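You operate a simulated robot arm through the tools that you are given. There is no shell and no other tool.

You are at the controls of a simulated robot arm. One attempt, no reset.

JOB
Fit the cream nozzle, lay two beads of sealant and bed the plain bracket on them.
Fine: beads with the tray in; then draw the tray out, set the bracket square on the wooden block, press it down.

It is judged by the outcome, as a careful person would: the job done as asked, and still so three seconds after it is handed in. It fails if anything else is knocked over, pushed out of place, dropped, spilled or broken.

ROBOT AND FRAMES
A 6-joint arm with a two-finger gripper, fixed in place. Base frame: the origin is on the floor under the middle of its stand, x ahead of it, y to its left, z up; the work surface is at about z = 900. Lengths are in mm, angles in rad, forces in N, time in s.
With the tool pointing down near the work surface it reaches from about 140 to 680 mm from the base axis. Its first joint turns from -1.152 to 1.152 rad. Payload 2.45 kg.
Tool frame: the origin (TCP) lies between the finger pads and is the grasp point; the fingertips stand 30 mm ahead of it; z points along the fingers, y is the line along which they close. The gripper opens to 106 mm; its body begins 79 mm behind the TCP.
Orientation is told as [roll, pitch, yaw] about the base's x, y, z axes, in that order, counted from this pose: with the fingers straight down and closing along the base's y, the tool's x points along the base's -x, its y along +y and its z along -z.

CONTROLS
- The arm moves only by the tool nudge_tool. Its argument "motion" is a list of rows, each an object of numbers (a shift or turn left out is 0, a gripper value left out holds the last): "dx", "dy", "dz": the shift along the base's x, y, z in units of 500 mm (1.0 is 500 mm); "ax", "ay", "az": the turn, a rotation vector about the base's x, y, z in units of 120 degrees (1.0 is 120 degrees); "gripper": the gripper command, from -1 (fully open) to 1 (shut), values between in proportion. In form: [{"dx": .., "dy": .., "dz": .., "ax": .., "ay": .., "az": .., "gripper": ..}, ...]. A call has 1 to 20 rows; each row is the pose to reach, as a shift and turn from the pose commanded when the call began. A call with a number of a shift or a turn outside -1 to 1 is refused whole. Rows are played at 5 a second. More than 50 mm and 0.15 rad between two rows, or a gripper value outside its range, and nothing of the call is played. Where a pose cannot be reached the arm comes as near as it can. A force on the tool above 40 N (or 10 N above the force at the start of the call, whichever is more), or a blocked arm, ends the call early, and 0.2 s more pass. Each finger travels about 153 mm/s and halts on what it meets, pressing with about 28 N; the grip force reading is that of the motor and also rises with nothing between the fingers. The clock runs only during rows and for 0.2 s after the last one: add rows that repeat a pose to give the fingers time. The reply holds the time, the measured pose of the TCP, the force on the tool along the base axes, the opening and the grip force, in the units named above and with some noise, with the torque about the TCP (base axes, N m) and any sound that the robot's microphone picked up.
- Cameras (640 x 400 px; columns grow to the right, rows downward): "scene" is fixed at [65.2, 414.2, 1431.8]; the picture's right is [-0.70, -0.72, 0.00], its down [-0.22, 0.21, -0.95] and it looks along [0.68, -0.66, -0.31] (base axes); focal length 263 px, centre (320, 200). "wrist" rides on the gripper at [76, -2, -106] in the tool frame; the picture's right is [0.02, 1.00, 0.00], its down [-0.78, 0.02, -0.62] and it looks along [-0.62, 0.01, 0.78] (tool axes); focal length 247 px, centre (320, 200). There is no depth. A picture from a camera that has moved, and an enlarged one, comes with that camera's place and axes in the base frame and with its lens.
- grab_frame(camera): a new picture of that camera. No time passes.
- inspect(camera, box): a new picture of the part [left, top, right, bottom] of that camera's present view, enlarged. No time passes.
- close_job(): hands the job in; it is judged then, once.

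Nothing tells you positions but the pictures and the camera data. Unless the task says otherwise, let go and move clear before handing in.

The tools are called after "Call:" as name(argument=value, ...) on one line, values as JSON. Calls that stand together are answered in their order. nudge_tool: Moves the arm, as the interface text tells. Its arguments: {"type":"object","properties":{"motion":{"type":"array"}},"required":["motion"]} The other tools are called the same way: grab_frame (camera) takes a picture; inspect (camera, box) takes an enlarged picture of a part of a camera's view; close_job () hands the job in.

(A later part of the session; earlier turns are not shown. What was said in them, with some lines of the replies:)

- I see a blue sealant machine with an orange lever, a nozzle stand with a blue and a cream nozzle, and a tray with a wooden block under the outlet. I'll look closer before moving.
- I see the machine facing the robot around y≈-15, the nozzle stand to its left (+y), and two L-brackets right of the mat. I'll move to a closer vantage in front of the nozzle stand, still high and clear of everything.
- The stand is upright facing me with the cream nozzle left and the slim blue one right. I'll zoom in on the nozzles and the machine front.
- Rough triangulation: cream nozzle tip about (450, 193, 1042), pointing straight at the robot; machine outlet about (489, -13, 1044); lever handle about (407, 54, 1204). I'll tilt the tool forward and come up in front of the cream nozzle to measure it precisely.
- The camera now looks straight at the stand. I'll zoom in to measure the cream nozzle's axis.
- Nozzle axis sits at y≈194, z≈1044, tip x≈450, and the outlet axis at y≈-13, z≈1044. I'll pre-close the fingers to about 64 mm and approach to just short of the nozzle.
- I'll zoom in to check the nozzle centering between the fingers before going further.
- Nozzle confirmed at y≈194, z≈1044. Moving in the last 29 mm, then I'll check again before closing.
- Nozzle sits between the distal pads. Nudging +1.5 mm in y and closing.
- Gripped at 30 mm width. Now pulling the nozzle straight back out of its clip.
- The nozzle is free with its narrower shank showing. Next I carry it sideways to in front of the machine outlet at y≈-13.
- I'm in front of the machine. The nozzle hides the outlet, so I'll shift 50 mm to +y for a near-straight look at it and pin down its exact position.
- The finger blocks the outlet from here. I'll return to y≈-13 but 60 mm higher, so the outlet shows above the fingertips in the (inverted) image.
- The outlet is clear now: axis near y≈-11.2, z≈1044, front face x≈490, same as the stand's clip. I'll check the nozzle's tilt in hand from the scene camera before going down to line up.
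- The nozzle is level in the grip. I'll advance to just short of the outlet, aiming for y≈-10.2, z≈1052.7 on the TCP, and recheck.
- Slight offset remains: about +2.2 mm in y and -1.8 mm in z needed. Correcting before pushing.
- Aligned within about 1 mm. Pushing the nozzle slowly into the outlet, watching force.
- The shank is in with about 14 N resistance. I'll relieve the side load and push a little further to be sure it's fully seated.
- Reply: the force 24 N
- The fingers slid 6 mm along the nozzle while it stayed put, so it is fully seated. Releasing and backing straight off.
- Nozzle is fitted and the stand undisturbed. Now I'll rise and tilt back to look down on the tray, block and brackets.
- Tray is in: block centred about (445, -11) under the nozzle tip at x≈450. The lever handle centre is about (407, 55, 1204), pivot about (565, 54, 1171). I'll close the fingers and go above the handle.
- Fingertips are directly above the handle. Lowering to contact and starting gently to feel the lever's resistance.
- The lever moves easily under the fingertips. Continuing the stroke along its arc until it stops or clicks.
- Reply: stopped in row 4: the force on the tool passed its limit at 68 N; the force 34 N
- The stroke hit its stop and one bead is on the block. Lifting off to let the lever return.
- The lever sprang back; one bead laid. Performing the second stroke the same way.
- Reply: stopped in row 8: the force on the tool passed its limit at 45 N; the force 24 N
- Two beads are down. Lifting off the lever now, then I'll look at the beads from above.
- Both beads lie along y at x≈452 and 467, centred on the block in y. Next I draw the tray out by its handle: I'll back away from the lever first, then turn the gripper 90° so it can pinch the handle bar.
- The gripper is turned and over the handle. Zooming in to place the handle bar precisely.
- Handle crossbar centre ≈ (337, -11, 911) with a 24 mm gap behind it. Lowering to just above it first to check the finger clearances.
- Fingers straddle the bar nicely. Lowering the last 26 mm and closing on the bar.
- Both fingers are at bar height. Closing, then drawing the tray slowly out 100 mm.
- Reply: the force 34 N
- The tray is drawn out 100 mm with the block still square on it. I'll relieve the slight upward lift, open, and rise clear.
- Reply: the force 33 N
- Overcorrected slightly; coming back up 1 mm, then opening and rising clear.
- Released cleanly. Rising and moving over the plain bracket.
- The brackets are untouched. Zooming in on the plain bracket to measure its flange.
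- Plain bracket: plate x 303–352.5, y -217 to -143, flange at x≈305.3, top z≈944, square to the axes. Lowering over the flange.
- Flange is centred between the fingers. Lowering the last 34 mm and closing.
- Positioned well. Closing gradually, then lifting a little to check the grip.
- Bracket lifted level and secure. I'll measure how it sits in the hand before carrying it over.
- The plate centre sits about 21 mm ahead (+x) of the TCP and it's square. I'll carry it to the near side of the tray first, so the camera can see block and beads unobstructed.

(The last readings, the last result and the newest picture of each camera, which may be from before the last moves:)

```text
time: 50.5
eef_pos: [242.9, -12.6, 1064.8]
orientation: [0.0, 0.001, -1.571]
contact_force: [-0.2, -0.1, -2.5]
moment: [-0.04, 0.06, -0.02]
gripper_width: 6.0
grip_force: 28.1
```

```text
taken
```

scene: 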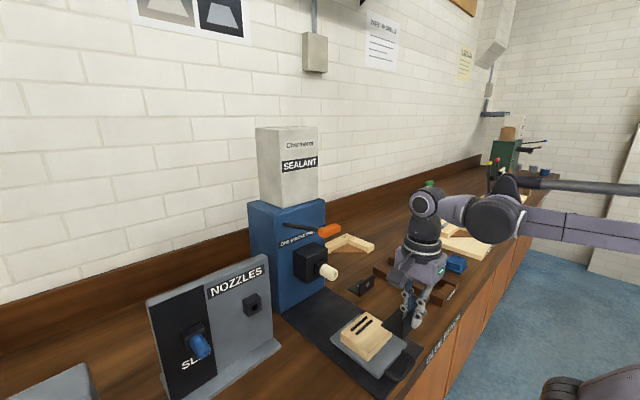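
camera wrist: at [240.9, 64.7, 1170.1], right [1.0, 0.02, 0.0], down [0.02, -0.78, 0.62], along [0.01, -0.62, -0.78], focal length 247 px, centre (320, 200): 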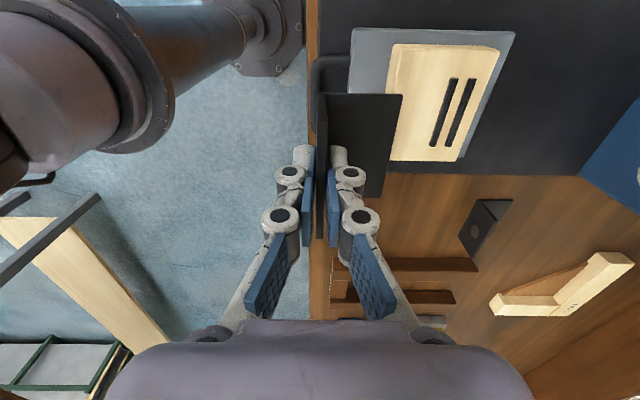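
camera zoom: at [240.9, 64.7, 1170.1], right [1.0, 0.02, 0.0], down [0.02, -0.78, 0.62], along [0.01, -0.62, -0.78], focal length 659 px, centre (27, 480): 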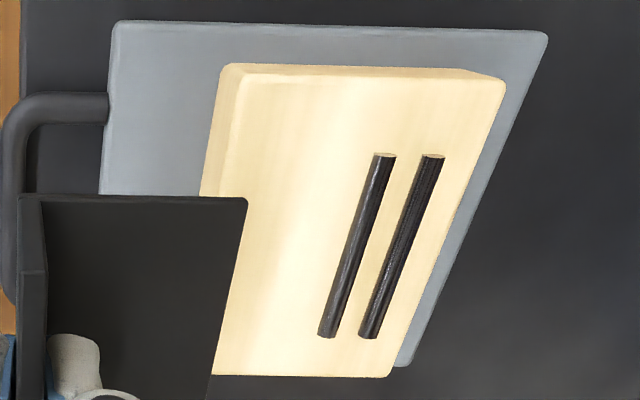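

Block top spans x 304–381, y -60 to 39; beads at x≈352 and 367.6. A plate centre near x=350, y=-10.5 covers both beads and stays well on the block. Moving above that spot.

Call:
nudge_tool(motion=[{"dx": 0.03, "dy": 0.003, "gripper": 1}, {"dx": 0.08, "dy": 0.003, "gripper": 1}, {"dx": 0.13, "dy": 0.003, "gripper": 1}, {"dx": 0.1728, "dy": 0.003, "gripper": 1}, {"dx": 0.1728, "dy": 0.003, "dz": -0.04, "gripper": 1}, {"dx": 0.1728, "dy": 0.003, "dz": -0.08, "gripper": 1}, {"dx": 0.1728, "dy": 0.003, "dz": -0.08, "gripper": 1}])

Call:
inspect(camera="wrist", box=[260, 20, 440, 200])

Call:
inspect(camera="scene", box=[310, 270, 430, 370])

```text
time: 52.1
eef_pos: [329.7, -9.1, 1024.2]
orientation: [0.0, -0.001, -1.571]
contact_force: [0.5, -0.2, -2.0]
moment: [-0.01, 0.03, -0.01]
gripper_width: 5.9
grip_force: 28.1
```

```text
2.22 times, centred on (350, 110) of wrist
camera zoom: at [327.1, 67.1, 1129.4], right [1.0, 0.02, 0.0], down [0.02, -0.78, 0.62], along [0.01, -0.62, -0.78], focal length 549 px, centre (253, 400)
```

zoom: 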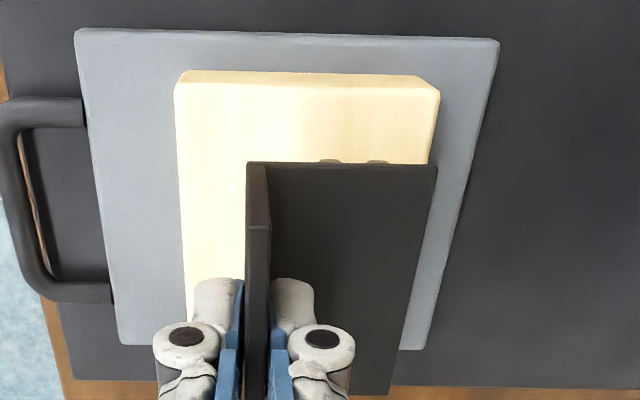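

```text
4.00 times, centred on (370, 320) of scene
camera zoom: at [65.2, 414.2, 1431.8], right [-0.7, -0.72, 0.0], down [-0.22, 0.21, -0.95], along [0.68, -0.66, -0.31], focal length 1052 px, centre (120, -280)
```

zoom: 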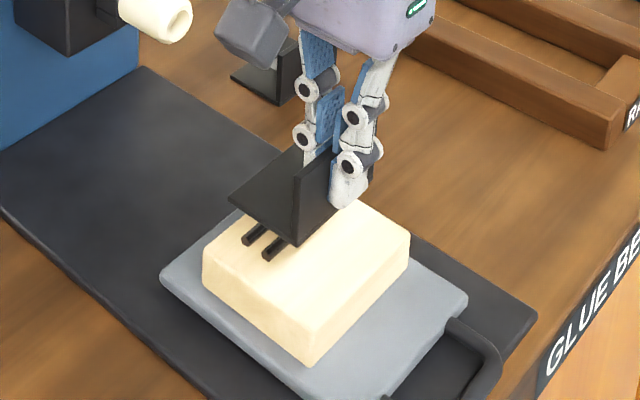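

Alignment looks good: the plate overlaps both beads, square with the block. Lowering slowly onto the beads.

Call:
nudge_tool(motion=[{"dy": -0.002, "dz": -0.02, "gripper": 1}, {"dy": -0.002, "dz": -0.036, "gripper": 1}, {"dy": -0.002, "dz": -0.044, "gripper": 1}, {"dy": -0.002, "dz": -0.05, "gripper": 1}, {"dy": -0.002, "dz": -0.05, "gripper": 1}])

Call:
inspect(camera="wrist", box=[260, 20, 440, 200])

Call:
inspect(camera="scene", box=[320, 290, 420, 370])

```text
time: 53.3
eef_pos: [328.9, -11.4, 1000.6]
orientation: [0.0, 0.0, -1.57]
contact_force: [-1.1, -0.2, -2.4]
moment: [-0.02, 0.06, 0.02]
gripper_width: 6.0
grip_force: 27.8
```

```text
2.22 times, centred on (350, 110) of wrist
camera zoom: at [327.0, 65.0, 1105.6], right [1.0, 0.02, 0.0], down [0.02, -0.78, 0.62], along [0.01, -0.62, -0.78], focal length 549 px, centre (253, 400)
```

zoom: 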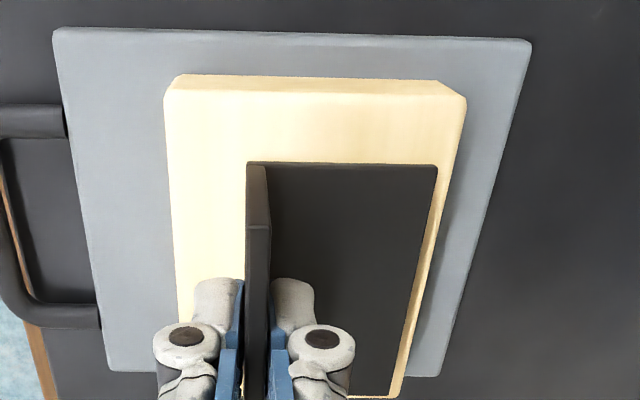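

```text
5.00 times, centred on (370, 330) of scene
camera zoom: at [65.2, 414.2, 1431.8], right [-0.7, -0.72, 0.0], down [-0.22, 0.21, -0.95], along [0.68, -0.66, -0.31], focal length 1315 px, centre (70, -450)
```

zoom: 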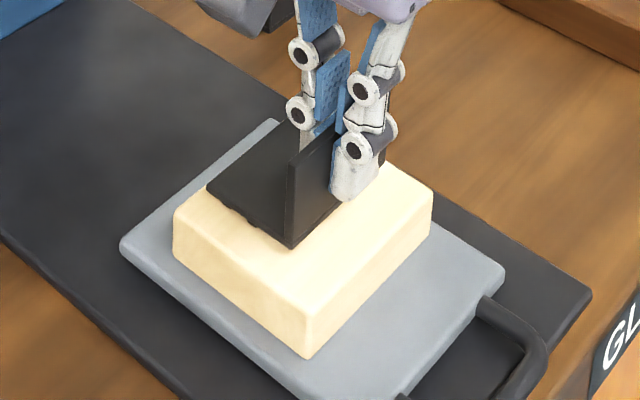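

About 5 mm above the beads and square. Continuing down until it beds and force builds.

Call:
nudge_tool(motion=[{"dy": 0.001, "dz": -0.006, "gripper": 1}, {"dy": 0.001, "dz": -0.012, "gripper": 1}, {"dy": 0.001, "dz": -0.016, "gripper": 1}, {"dy": 0.001, "dz": -0.019, "gripper": 1}, {"dy": 0.001, "dz": -0.022, "gripper": 1}])

Call:
inspect(camera="wrist", box=[260, 20, 440, 200])

Call:
inspect(camera="scene", box=[320, 290, 420, 370])

```text
time: 54.5
eef_pos: [328.6, -10.3, 988.3]
orientation: [0.0, 0.0, -1.571]
contact_force: [1.8, 0.8, 22.3]
moment: [0.01, -0.05, -0.03]
gripper_width: 6.1
grip_force: 27.4
```

```text
2.22 times, centred on (350, 110) of wrist
camera zoom: at [326.7, 65.6, 1094.6], right [1.0, 0.02, 0.0], down [0.02, -0.78, 0.62], along [0.02, -0.62, -0.78], focal length 549 px, centre (253, 400)
```

zoom: 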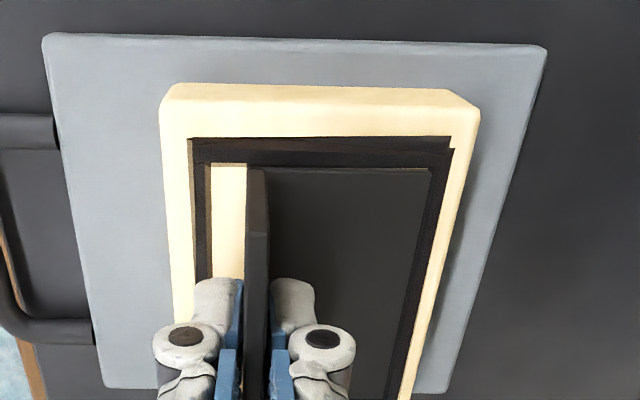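

```text
5.00 times, centred on (370, 330) of scene
camera zoom: at [64.9, 414.2, 1431.8], right [-0.7, -0.72, 0.0], down [-0.22, 0.21, -0.95], along [0.68, -0.66, -0.31], focal length 1315 px, centre (70, -450)
```

zoom: 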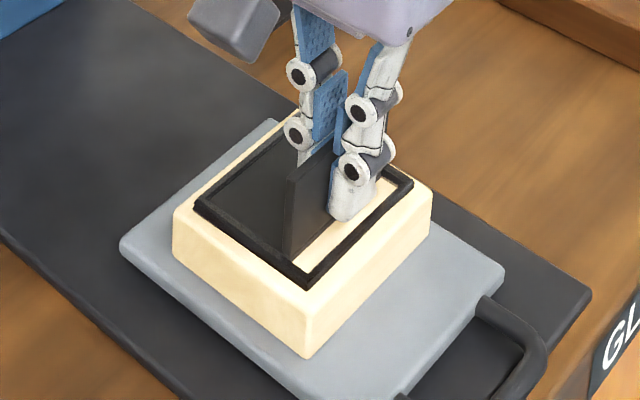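

The sealant squeezed out around the plate as it bedded at about 22 N. I'll release the flange gently, with the fingertips still well above the plate.

Call:
nudge_tool(motion=[{"gripper": 0.8}, {"gripper": 0.6}, {"gripper": 0.4}, {"gripper": 0.3}, {"gripper": 0.3}])

Call:
inspect(camera="wrist", box=[260, 20, 440, 200])

Call:
inspect(camera="scene", box=[320, 290, 420, 370])

```text
time: 55.7
eef_pos: [329.7, -10.9, 988.3]
orientation: [0.002, -0.001, -1.571]
contact_force: [0.9, -1.1, -0.3]
moment: [0.0, 0.01, 0.01]
gripper_width: 37.4
grip_force: 0.0
```

```text
2.22 times, centred on (350, 110) of wrist
camera zoom: at [326.6, 65.6, 1094.3], right [1.0, 0.02, 0.0], down [0.02, -0.78, 0.62], along [0.01, -0.62, -0.78], focal length 549 px, centre (253, 400)
```

zoom: 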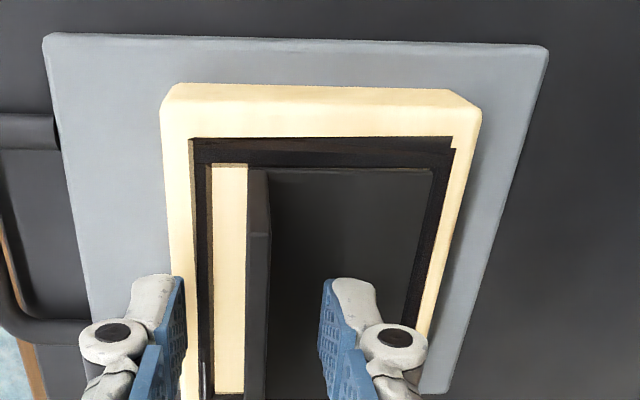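

```text
5.00 times, centred on (370, 330) of scene
camera zoom: at [65.2, 414.2, 1431.8], right [-0.7, -0.72, 0.0], down [-0.22, 0.21, -0.95], along [0.68, -0.66, -0.31], focal length 1315 px, centre (70, -450)
```

zoom: 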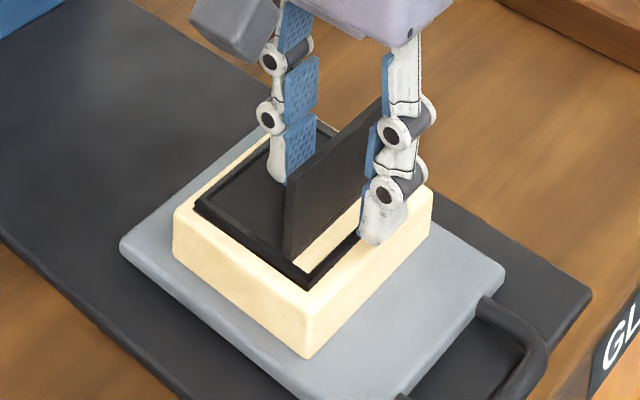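

Released; the bracket stays put. Rising straight up to inspect how it sits.

Call:
nudge_tool(motion=[{"dz": 0.03, "gripper": 0.3}, {"dz": 0.08, "gripper": 0.3}, {"dz": 0.14, "gripper": 0.3}, {"dz": 0.16, "gripper": 0.3}, {"dz": 0.16, "gripper": 0.3}])

Call:
inspect(camera="wrist", box=[260, 10, 440, 190])

Call:
inspect(camera="scene", box=[320, 290, 420, 370])

```text
time: 56.9
eef_pos: [327.9, -11.4, 1068.4]
orientation: [0.001, 0.001, -1.571]
contact_force: [0.6, -0.7, -0.5]
moment: [0.01, 0.0, -0.02]
gripper_width: 37.3
grip_force: 0.0
```

```text
2.22 times, centred on (350, 100) of wrist
camera zoom: at [325.4, 65.6, 1173.7], right [1.0, 0.02, 0.0], down [0.02, -0.78, 0.62], along [0.01, -0.62, -0.78], focal length 549 px, centre (253, 422)
```

zoom: 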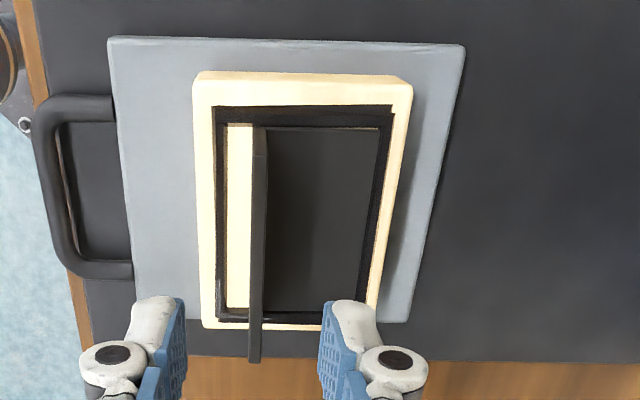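

```text
5.00 times, centred on (370, 330) of scene
camera zoom: at [65.2, 414.2, 1431.8], right [-0.7, -0.72, 0.0], down [-0.22, 0.21, -0.95], along [0.68, -0.66, -0.31], focal length 1315 px, centre (70, -450)
```

zoom: 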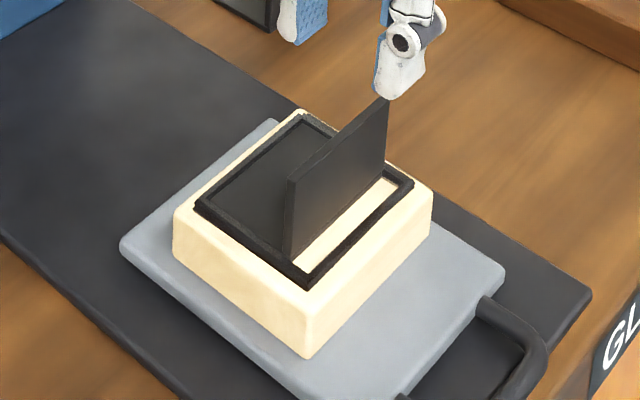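

The bracket sits flat and square within the squeeze-out. For a firm bedding I'll also press on the plate itself with closed fingertips, offset to x≈358 to stay clear of the flange.

Call:
nudge_tool(motion=[{"dx": 0.03, "gripper": 1}, {"dx": 0.06, "gripper": 1}, {"dx": 0.06, "dz": -0.04, "gripper": 1}, {"dx": 0.06, "dz": -0.08, "gripper": 1}, {"dx": 0.06, "dz": -0.12, "gripper": 1}, {"dx": 0.06, "dz": -0.145, "gripper": 1}, {"dx": 0.06, "dz": -0.145, "gripper": 1}])

Call:
inspect(camera="wrist", box=[230, 20, 410, 200])

Call:
inspect(camera="scene", box=[320, 280, 420, 360])

```text
time: 58.5
eef_pos: [358.3, -11.5, 997.3]
orientation: [0.0, 0.001, -1.572]
contact_force: [-1.3, -0.2, 0.0]
moment: [-0.01, -0.01, 0.0]
gripper_width: 0.1
grip_force: 27.6
```

```text
2.22 times, centred on (320, 110) of wrist
camera zoom: at [355.5, 64.7, 1102.3], right [1.0, 0.02, 0.0], down [0.02, -0.78, 0.62], along [0.01, -0.62, -0.78], focal length 549 px, centre (320, 400)
```

zoom: 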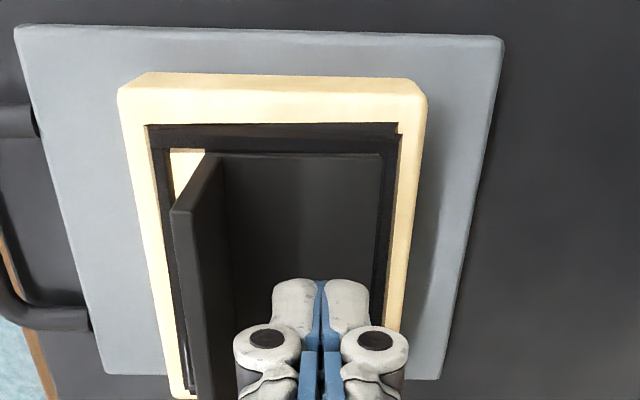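

```text
5.00 times, centred on (370, 320) of scene
camera zoom: at [65.1, 414.2, 1431.8], right [-0.7, -0.72, 0.0], down [-0.22, 0.21, -0.95], along [0.68, -0.66, -0.31], focal length 1315 px, centre (70, -400)
```

zoom: 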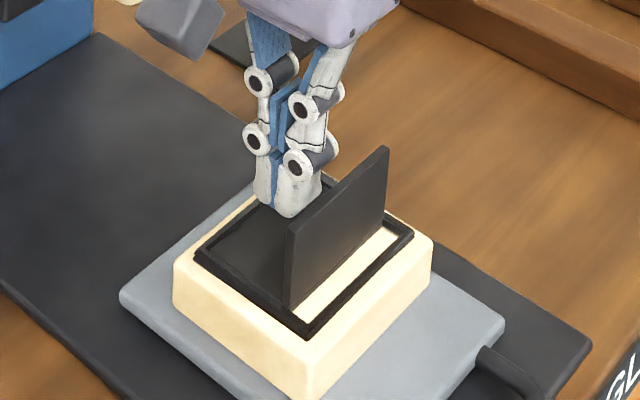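

Knuckles clear the flange by about 6 mm. Pressing down gently on the plate.

Call:
nudge_tool(motion=[{"dx": 0.003, "dz": -0.014, "gripper": 1}, {"dx": 0.003, "dz": -0.026, "gripper": 1}, {"dx": 0.003, "dz": -0.032, "gripper": 1}, {"dx": 0.003, "dz": -0.036, "gripper": 1}, {"dx": 0.003, "dz": -0.039, "gripper": 1}, {"dx": 0.003, "dz": -0.039, "gripper": 1}])

Call:
inspect(camera="scene", box=[320, 280, 420, 360])

```text
time: 59.6
eef_pos: [361.0, -10.1, 979.7]
orientation: [0.0, 0.0, -1.572]
contact_force: [-0.8, 0.2, 9.3]
moment: [0.03, 0.02, -0.02]
gripper_width: 5.8
grip_force: 27.7
stopped in row 5: the force on the tool passed its limit at 48 N (the readings are from after the stop); the commanded pose is now the measured one
```

```text
5.00 times, centred on (370, 320) of scene
camera zoom: at [65.0, 414.2, 1431.8], right [-0.7, -0.72, 0.0], down [-0.22, 0.21, -0.95], along [0.68, -0.66, -0.31], focal length 1315 px, centre (70, -400)
```

zoom: 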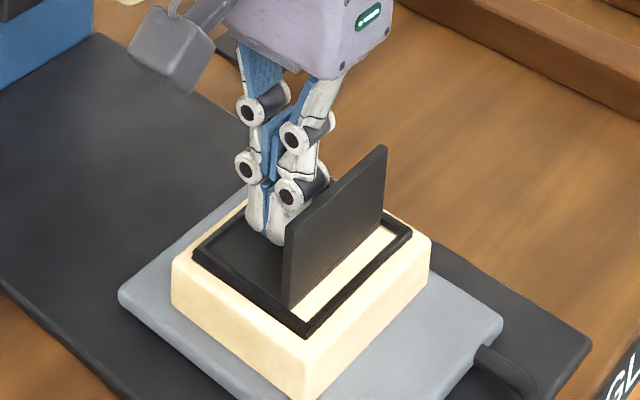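

Firmly pressed. Rising clear and backing off toward the robot, then a final check of everything.

Call:
nudge_tool(motion=[{"dz": 0.02, "gripper": 1}, {"dz": 0.06, "gripper": 1}, {"dz": 0.12, "gripper": 1}, {"dz": 0.17, "gripper": 1}, {"dx": -0.05, "dz": 0.2, "gripper": 1}, {"dx": -0.12, "dz": 0.24, "gripper": 1}, {"dx": -0.18, "dz": 0.3, "gripper": 0.3}, {"dx": -0.2, "dz": 0.38, "gripper": 0.3}, {"dx": -0.2, "dz": 0.45, "gripper": 0.3}, {"dx": -0.2, "dz": 0.45, "gripper": 0.3}])

Call:
grab_frame(camera="scene")

Call:
inspect(camera="scene", box=[300, 270, 440, 380])

Call:
grab_frame(camera="wrist")

Call:
inspect(camera="scene", box=[240, 180, 380, 310])

```text
time: 61.8
eef_pos: [260.8, -6.0, 1202.8]
orientation: [-0.001, 0.0, -1.571]
contact_force: [0.0, 0.4, -0.5]
moment: [-0.02, 0.02, 0.0]
gripper_width: 37.1
grip_force: 0.0
```

```text
taken
```

scene: 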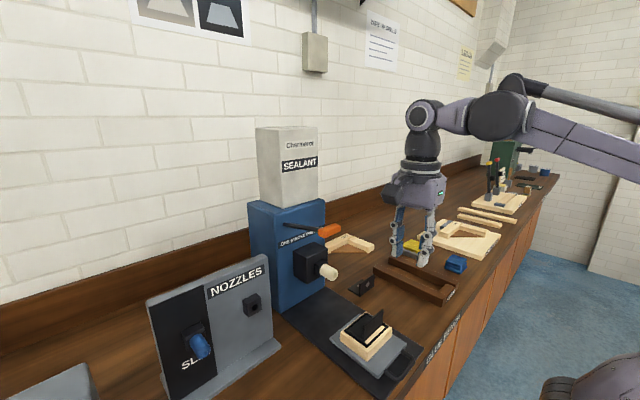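

```text
3.64 times, centred on (370, 325) of scene
camera zoom: at [65.1, 414.2, 1431.8], right [-0.7, -0.72, 0.0], down [-0.22, 0.21, -0.95], along [0.68, -0.66, -0.31], focal length 956 px, centre (138, -254)
```

zoom: 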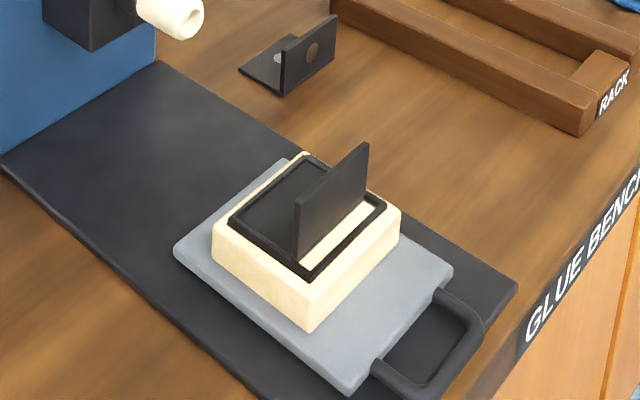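

```text
taken
camera wrist: at [259.0, 70.0, 1308.1], right [1.0, 0.02, 0.0], down [0.02, -0.78, 0.62], along [0.01, -0.62, -0.78], focal length 247 px, centre (320, 200)
```

wrist: 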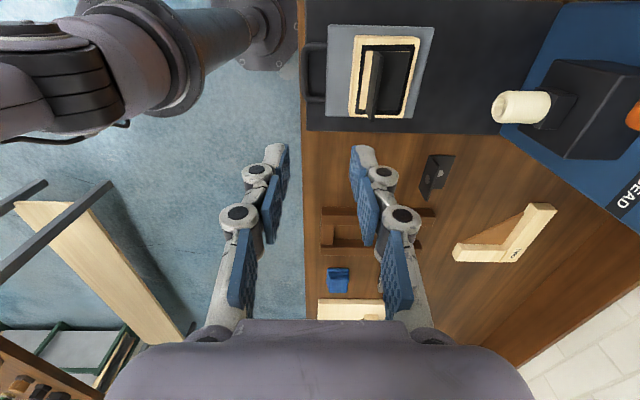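

```text
3.08 times, centred on (310, 245) of scene
camera zoom: at [65.1, 414.2, 1431.8], right [-0.7, -0.72, 0.0], down [-0.22, 0.21, -0.95], along [0.68, -0.66, -0.31], focal length 809 px, centre (351, 62)
```

zoom: 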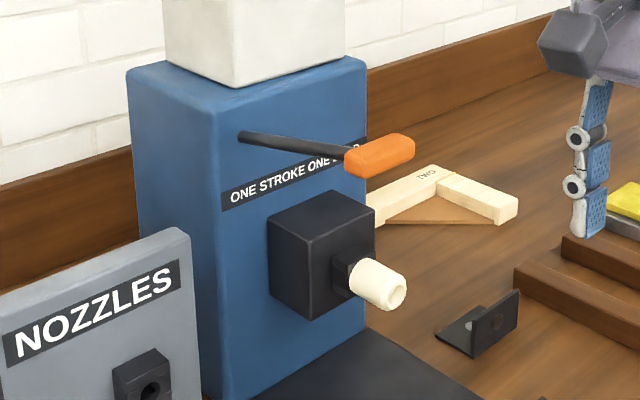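

All looks in order: nozzle seated, lever up, tray out, bracket bedded. One closer look from above to confirm it's square.

Call:
inspect(camera="wrist", box=[320, 15, 450, 135])

```text
3.33 times, centred on (385, 75) of wrist
camera zoom: at [259.0, 70.0, 1308.1], right [1.0, 0.02, 0.0], down [0.02, -0.78, 0.62], along [0.01, -0.62, -0.78], focal length 823 px, centre (103, 617)
```

zoom: 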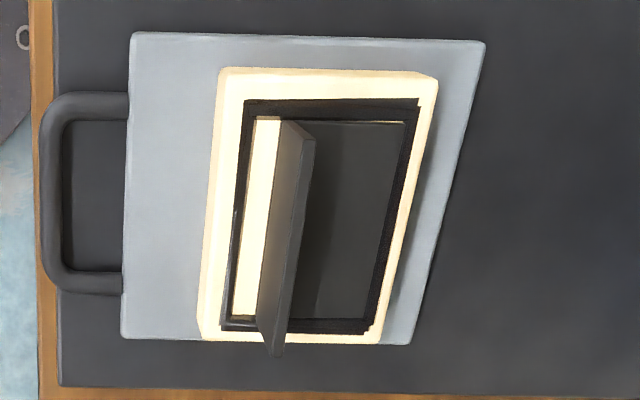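

The cream nozzle is seated and both beads are laid. The tray is drawn out and the plain bracket is bedded flat and square on the block. The lever, stand and other bracket are undisturbed and the arm is clear, so I'm handing in.

Call:
close_job()

```text
The job is handed in.
```

I fitted the cream nozzle, laid two beads, drew the tray out and bedded the plain bracket on the wooden block. I've handed the job in, but no verdict came back.

- **Nozzle:** it came off the stand and went fully into the machine outlet. In the final check it was still seated.
- **Beads:** two lever strokes laid two beads with the tray in. The lever sprang back up after each one.
- **Tray:** I drew it out about 100 mm by its handle, and the block stayed square on it.
- **Bracket:** it sits flat and square, and I pressed it twice: about 22 N through the flange, then up to 48 N for an instant on the plate. It is about 5 mm off the block's centre, towards the machine. I set it there so the plate covered both beads, because they were laid off-centre.

In the last pictures, nothing else had been knocked over, moved or spilled. The arm is clear of the work.
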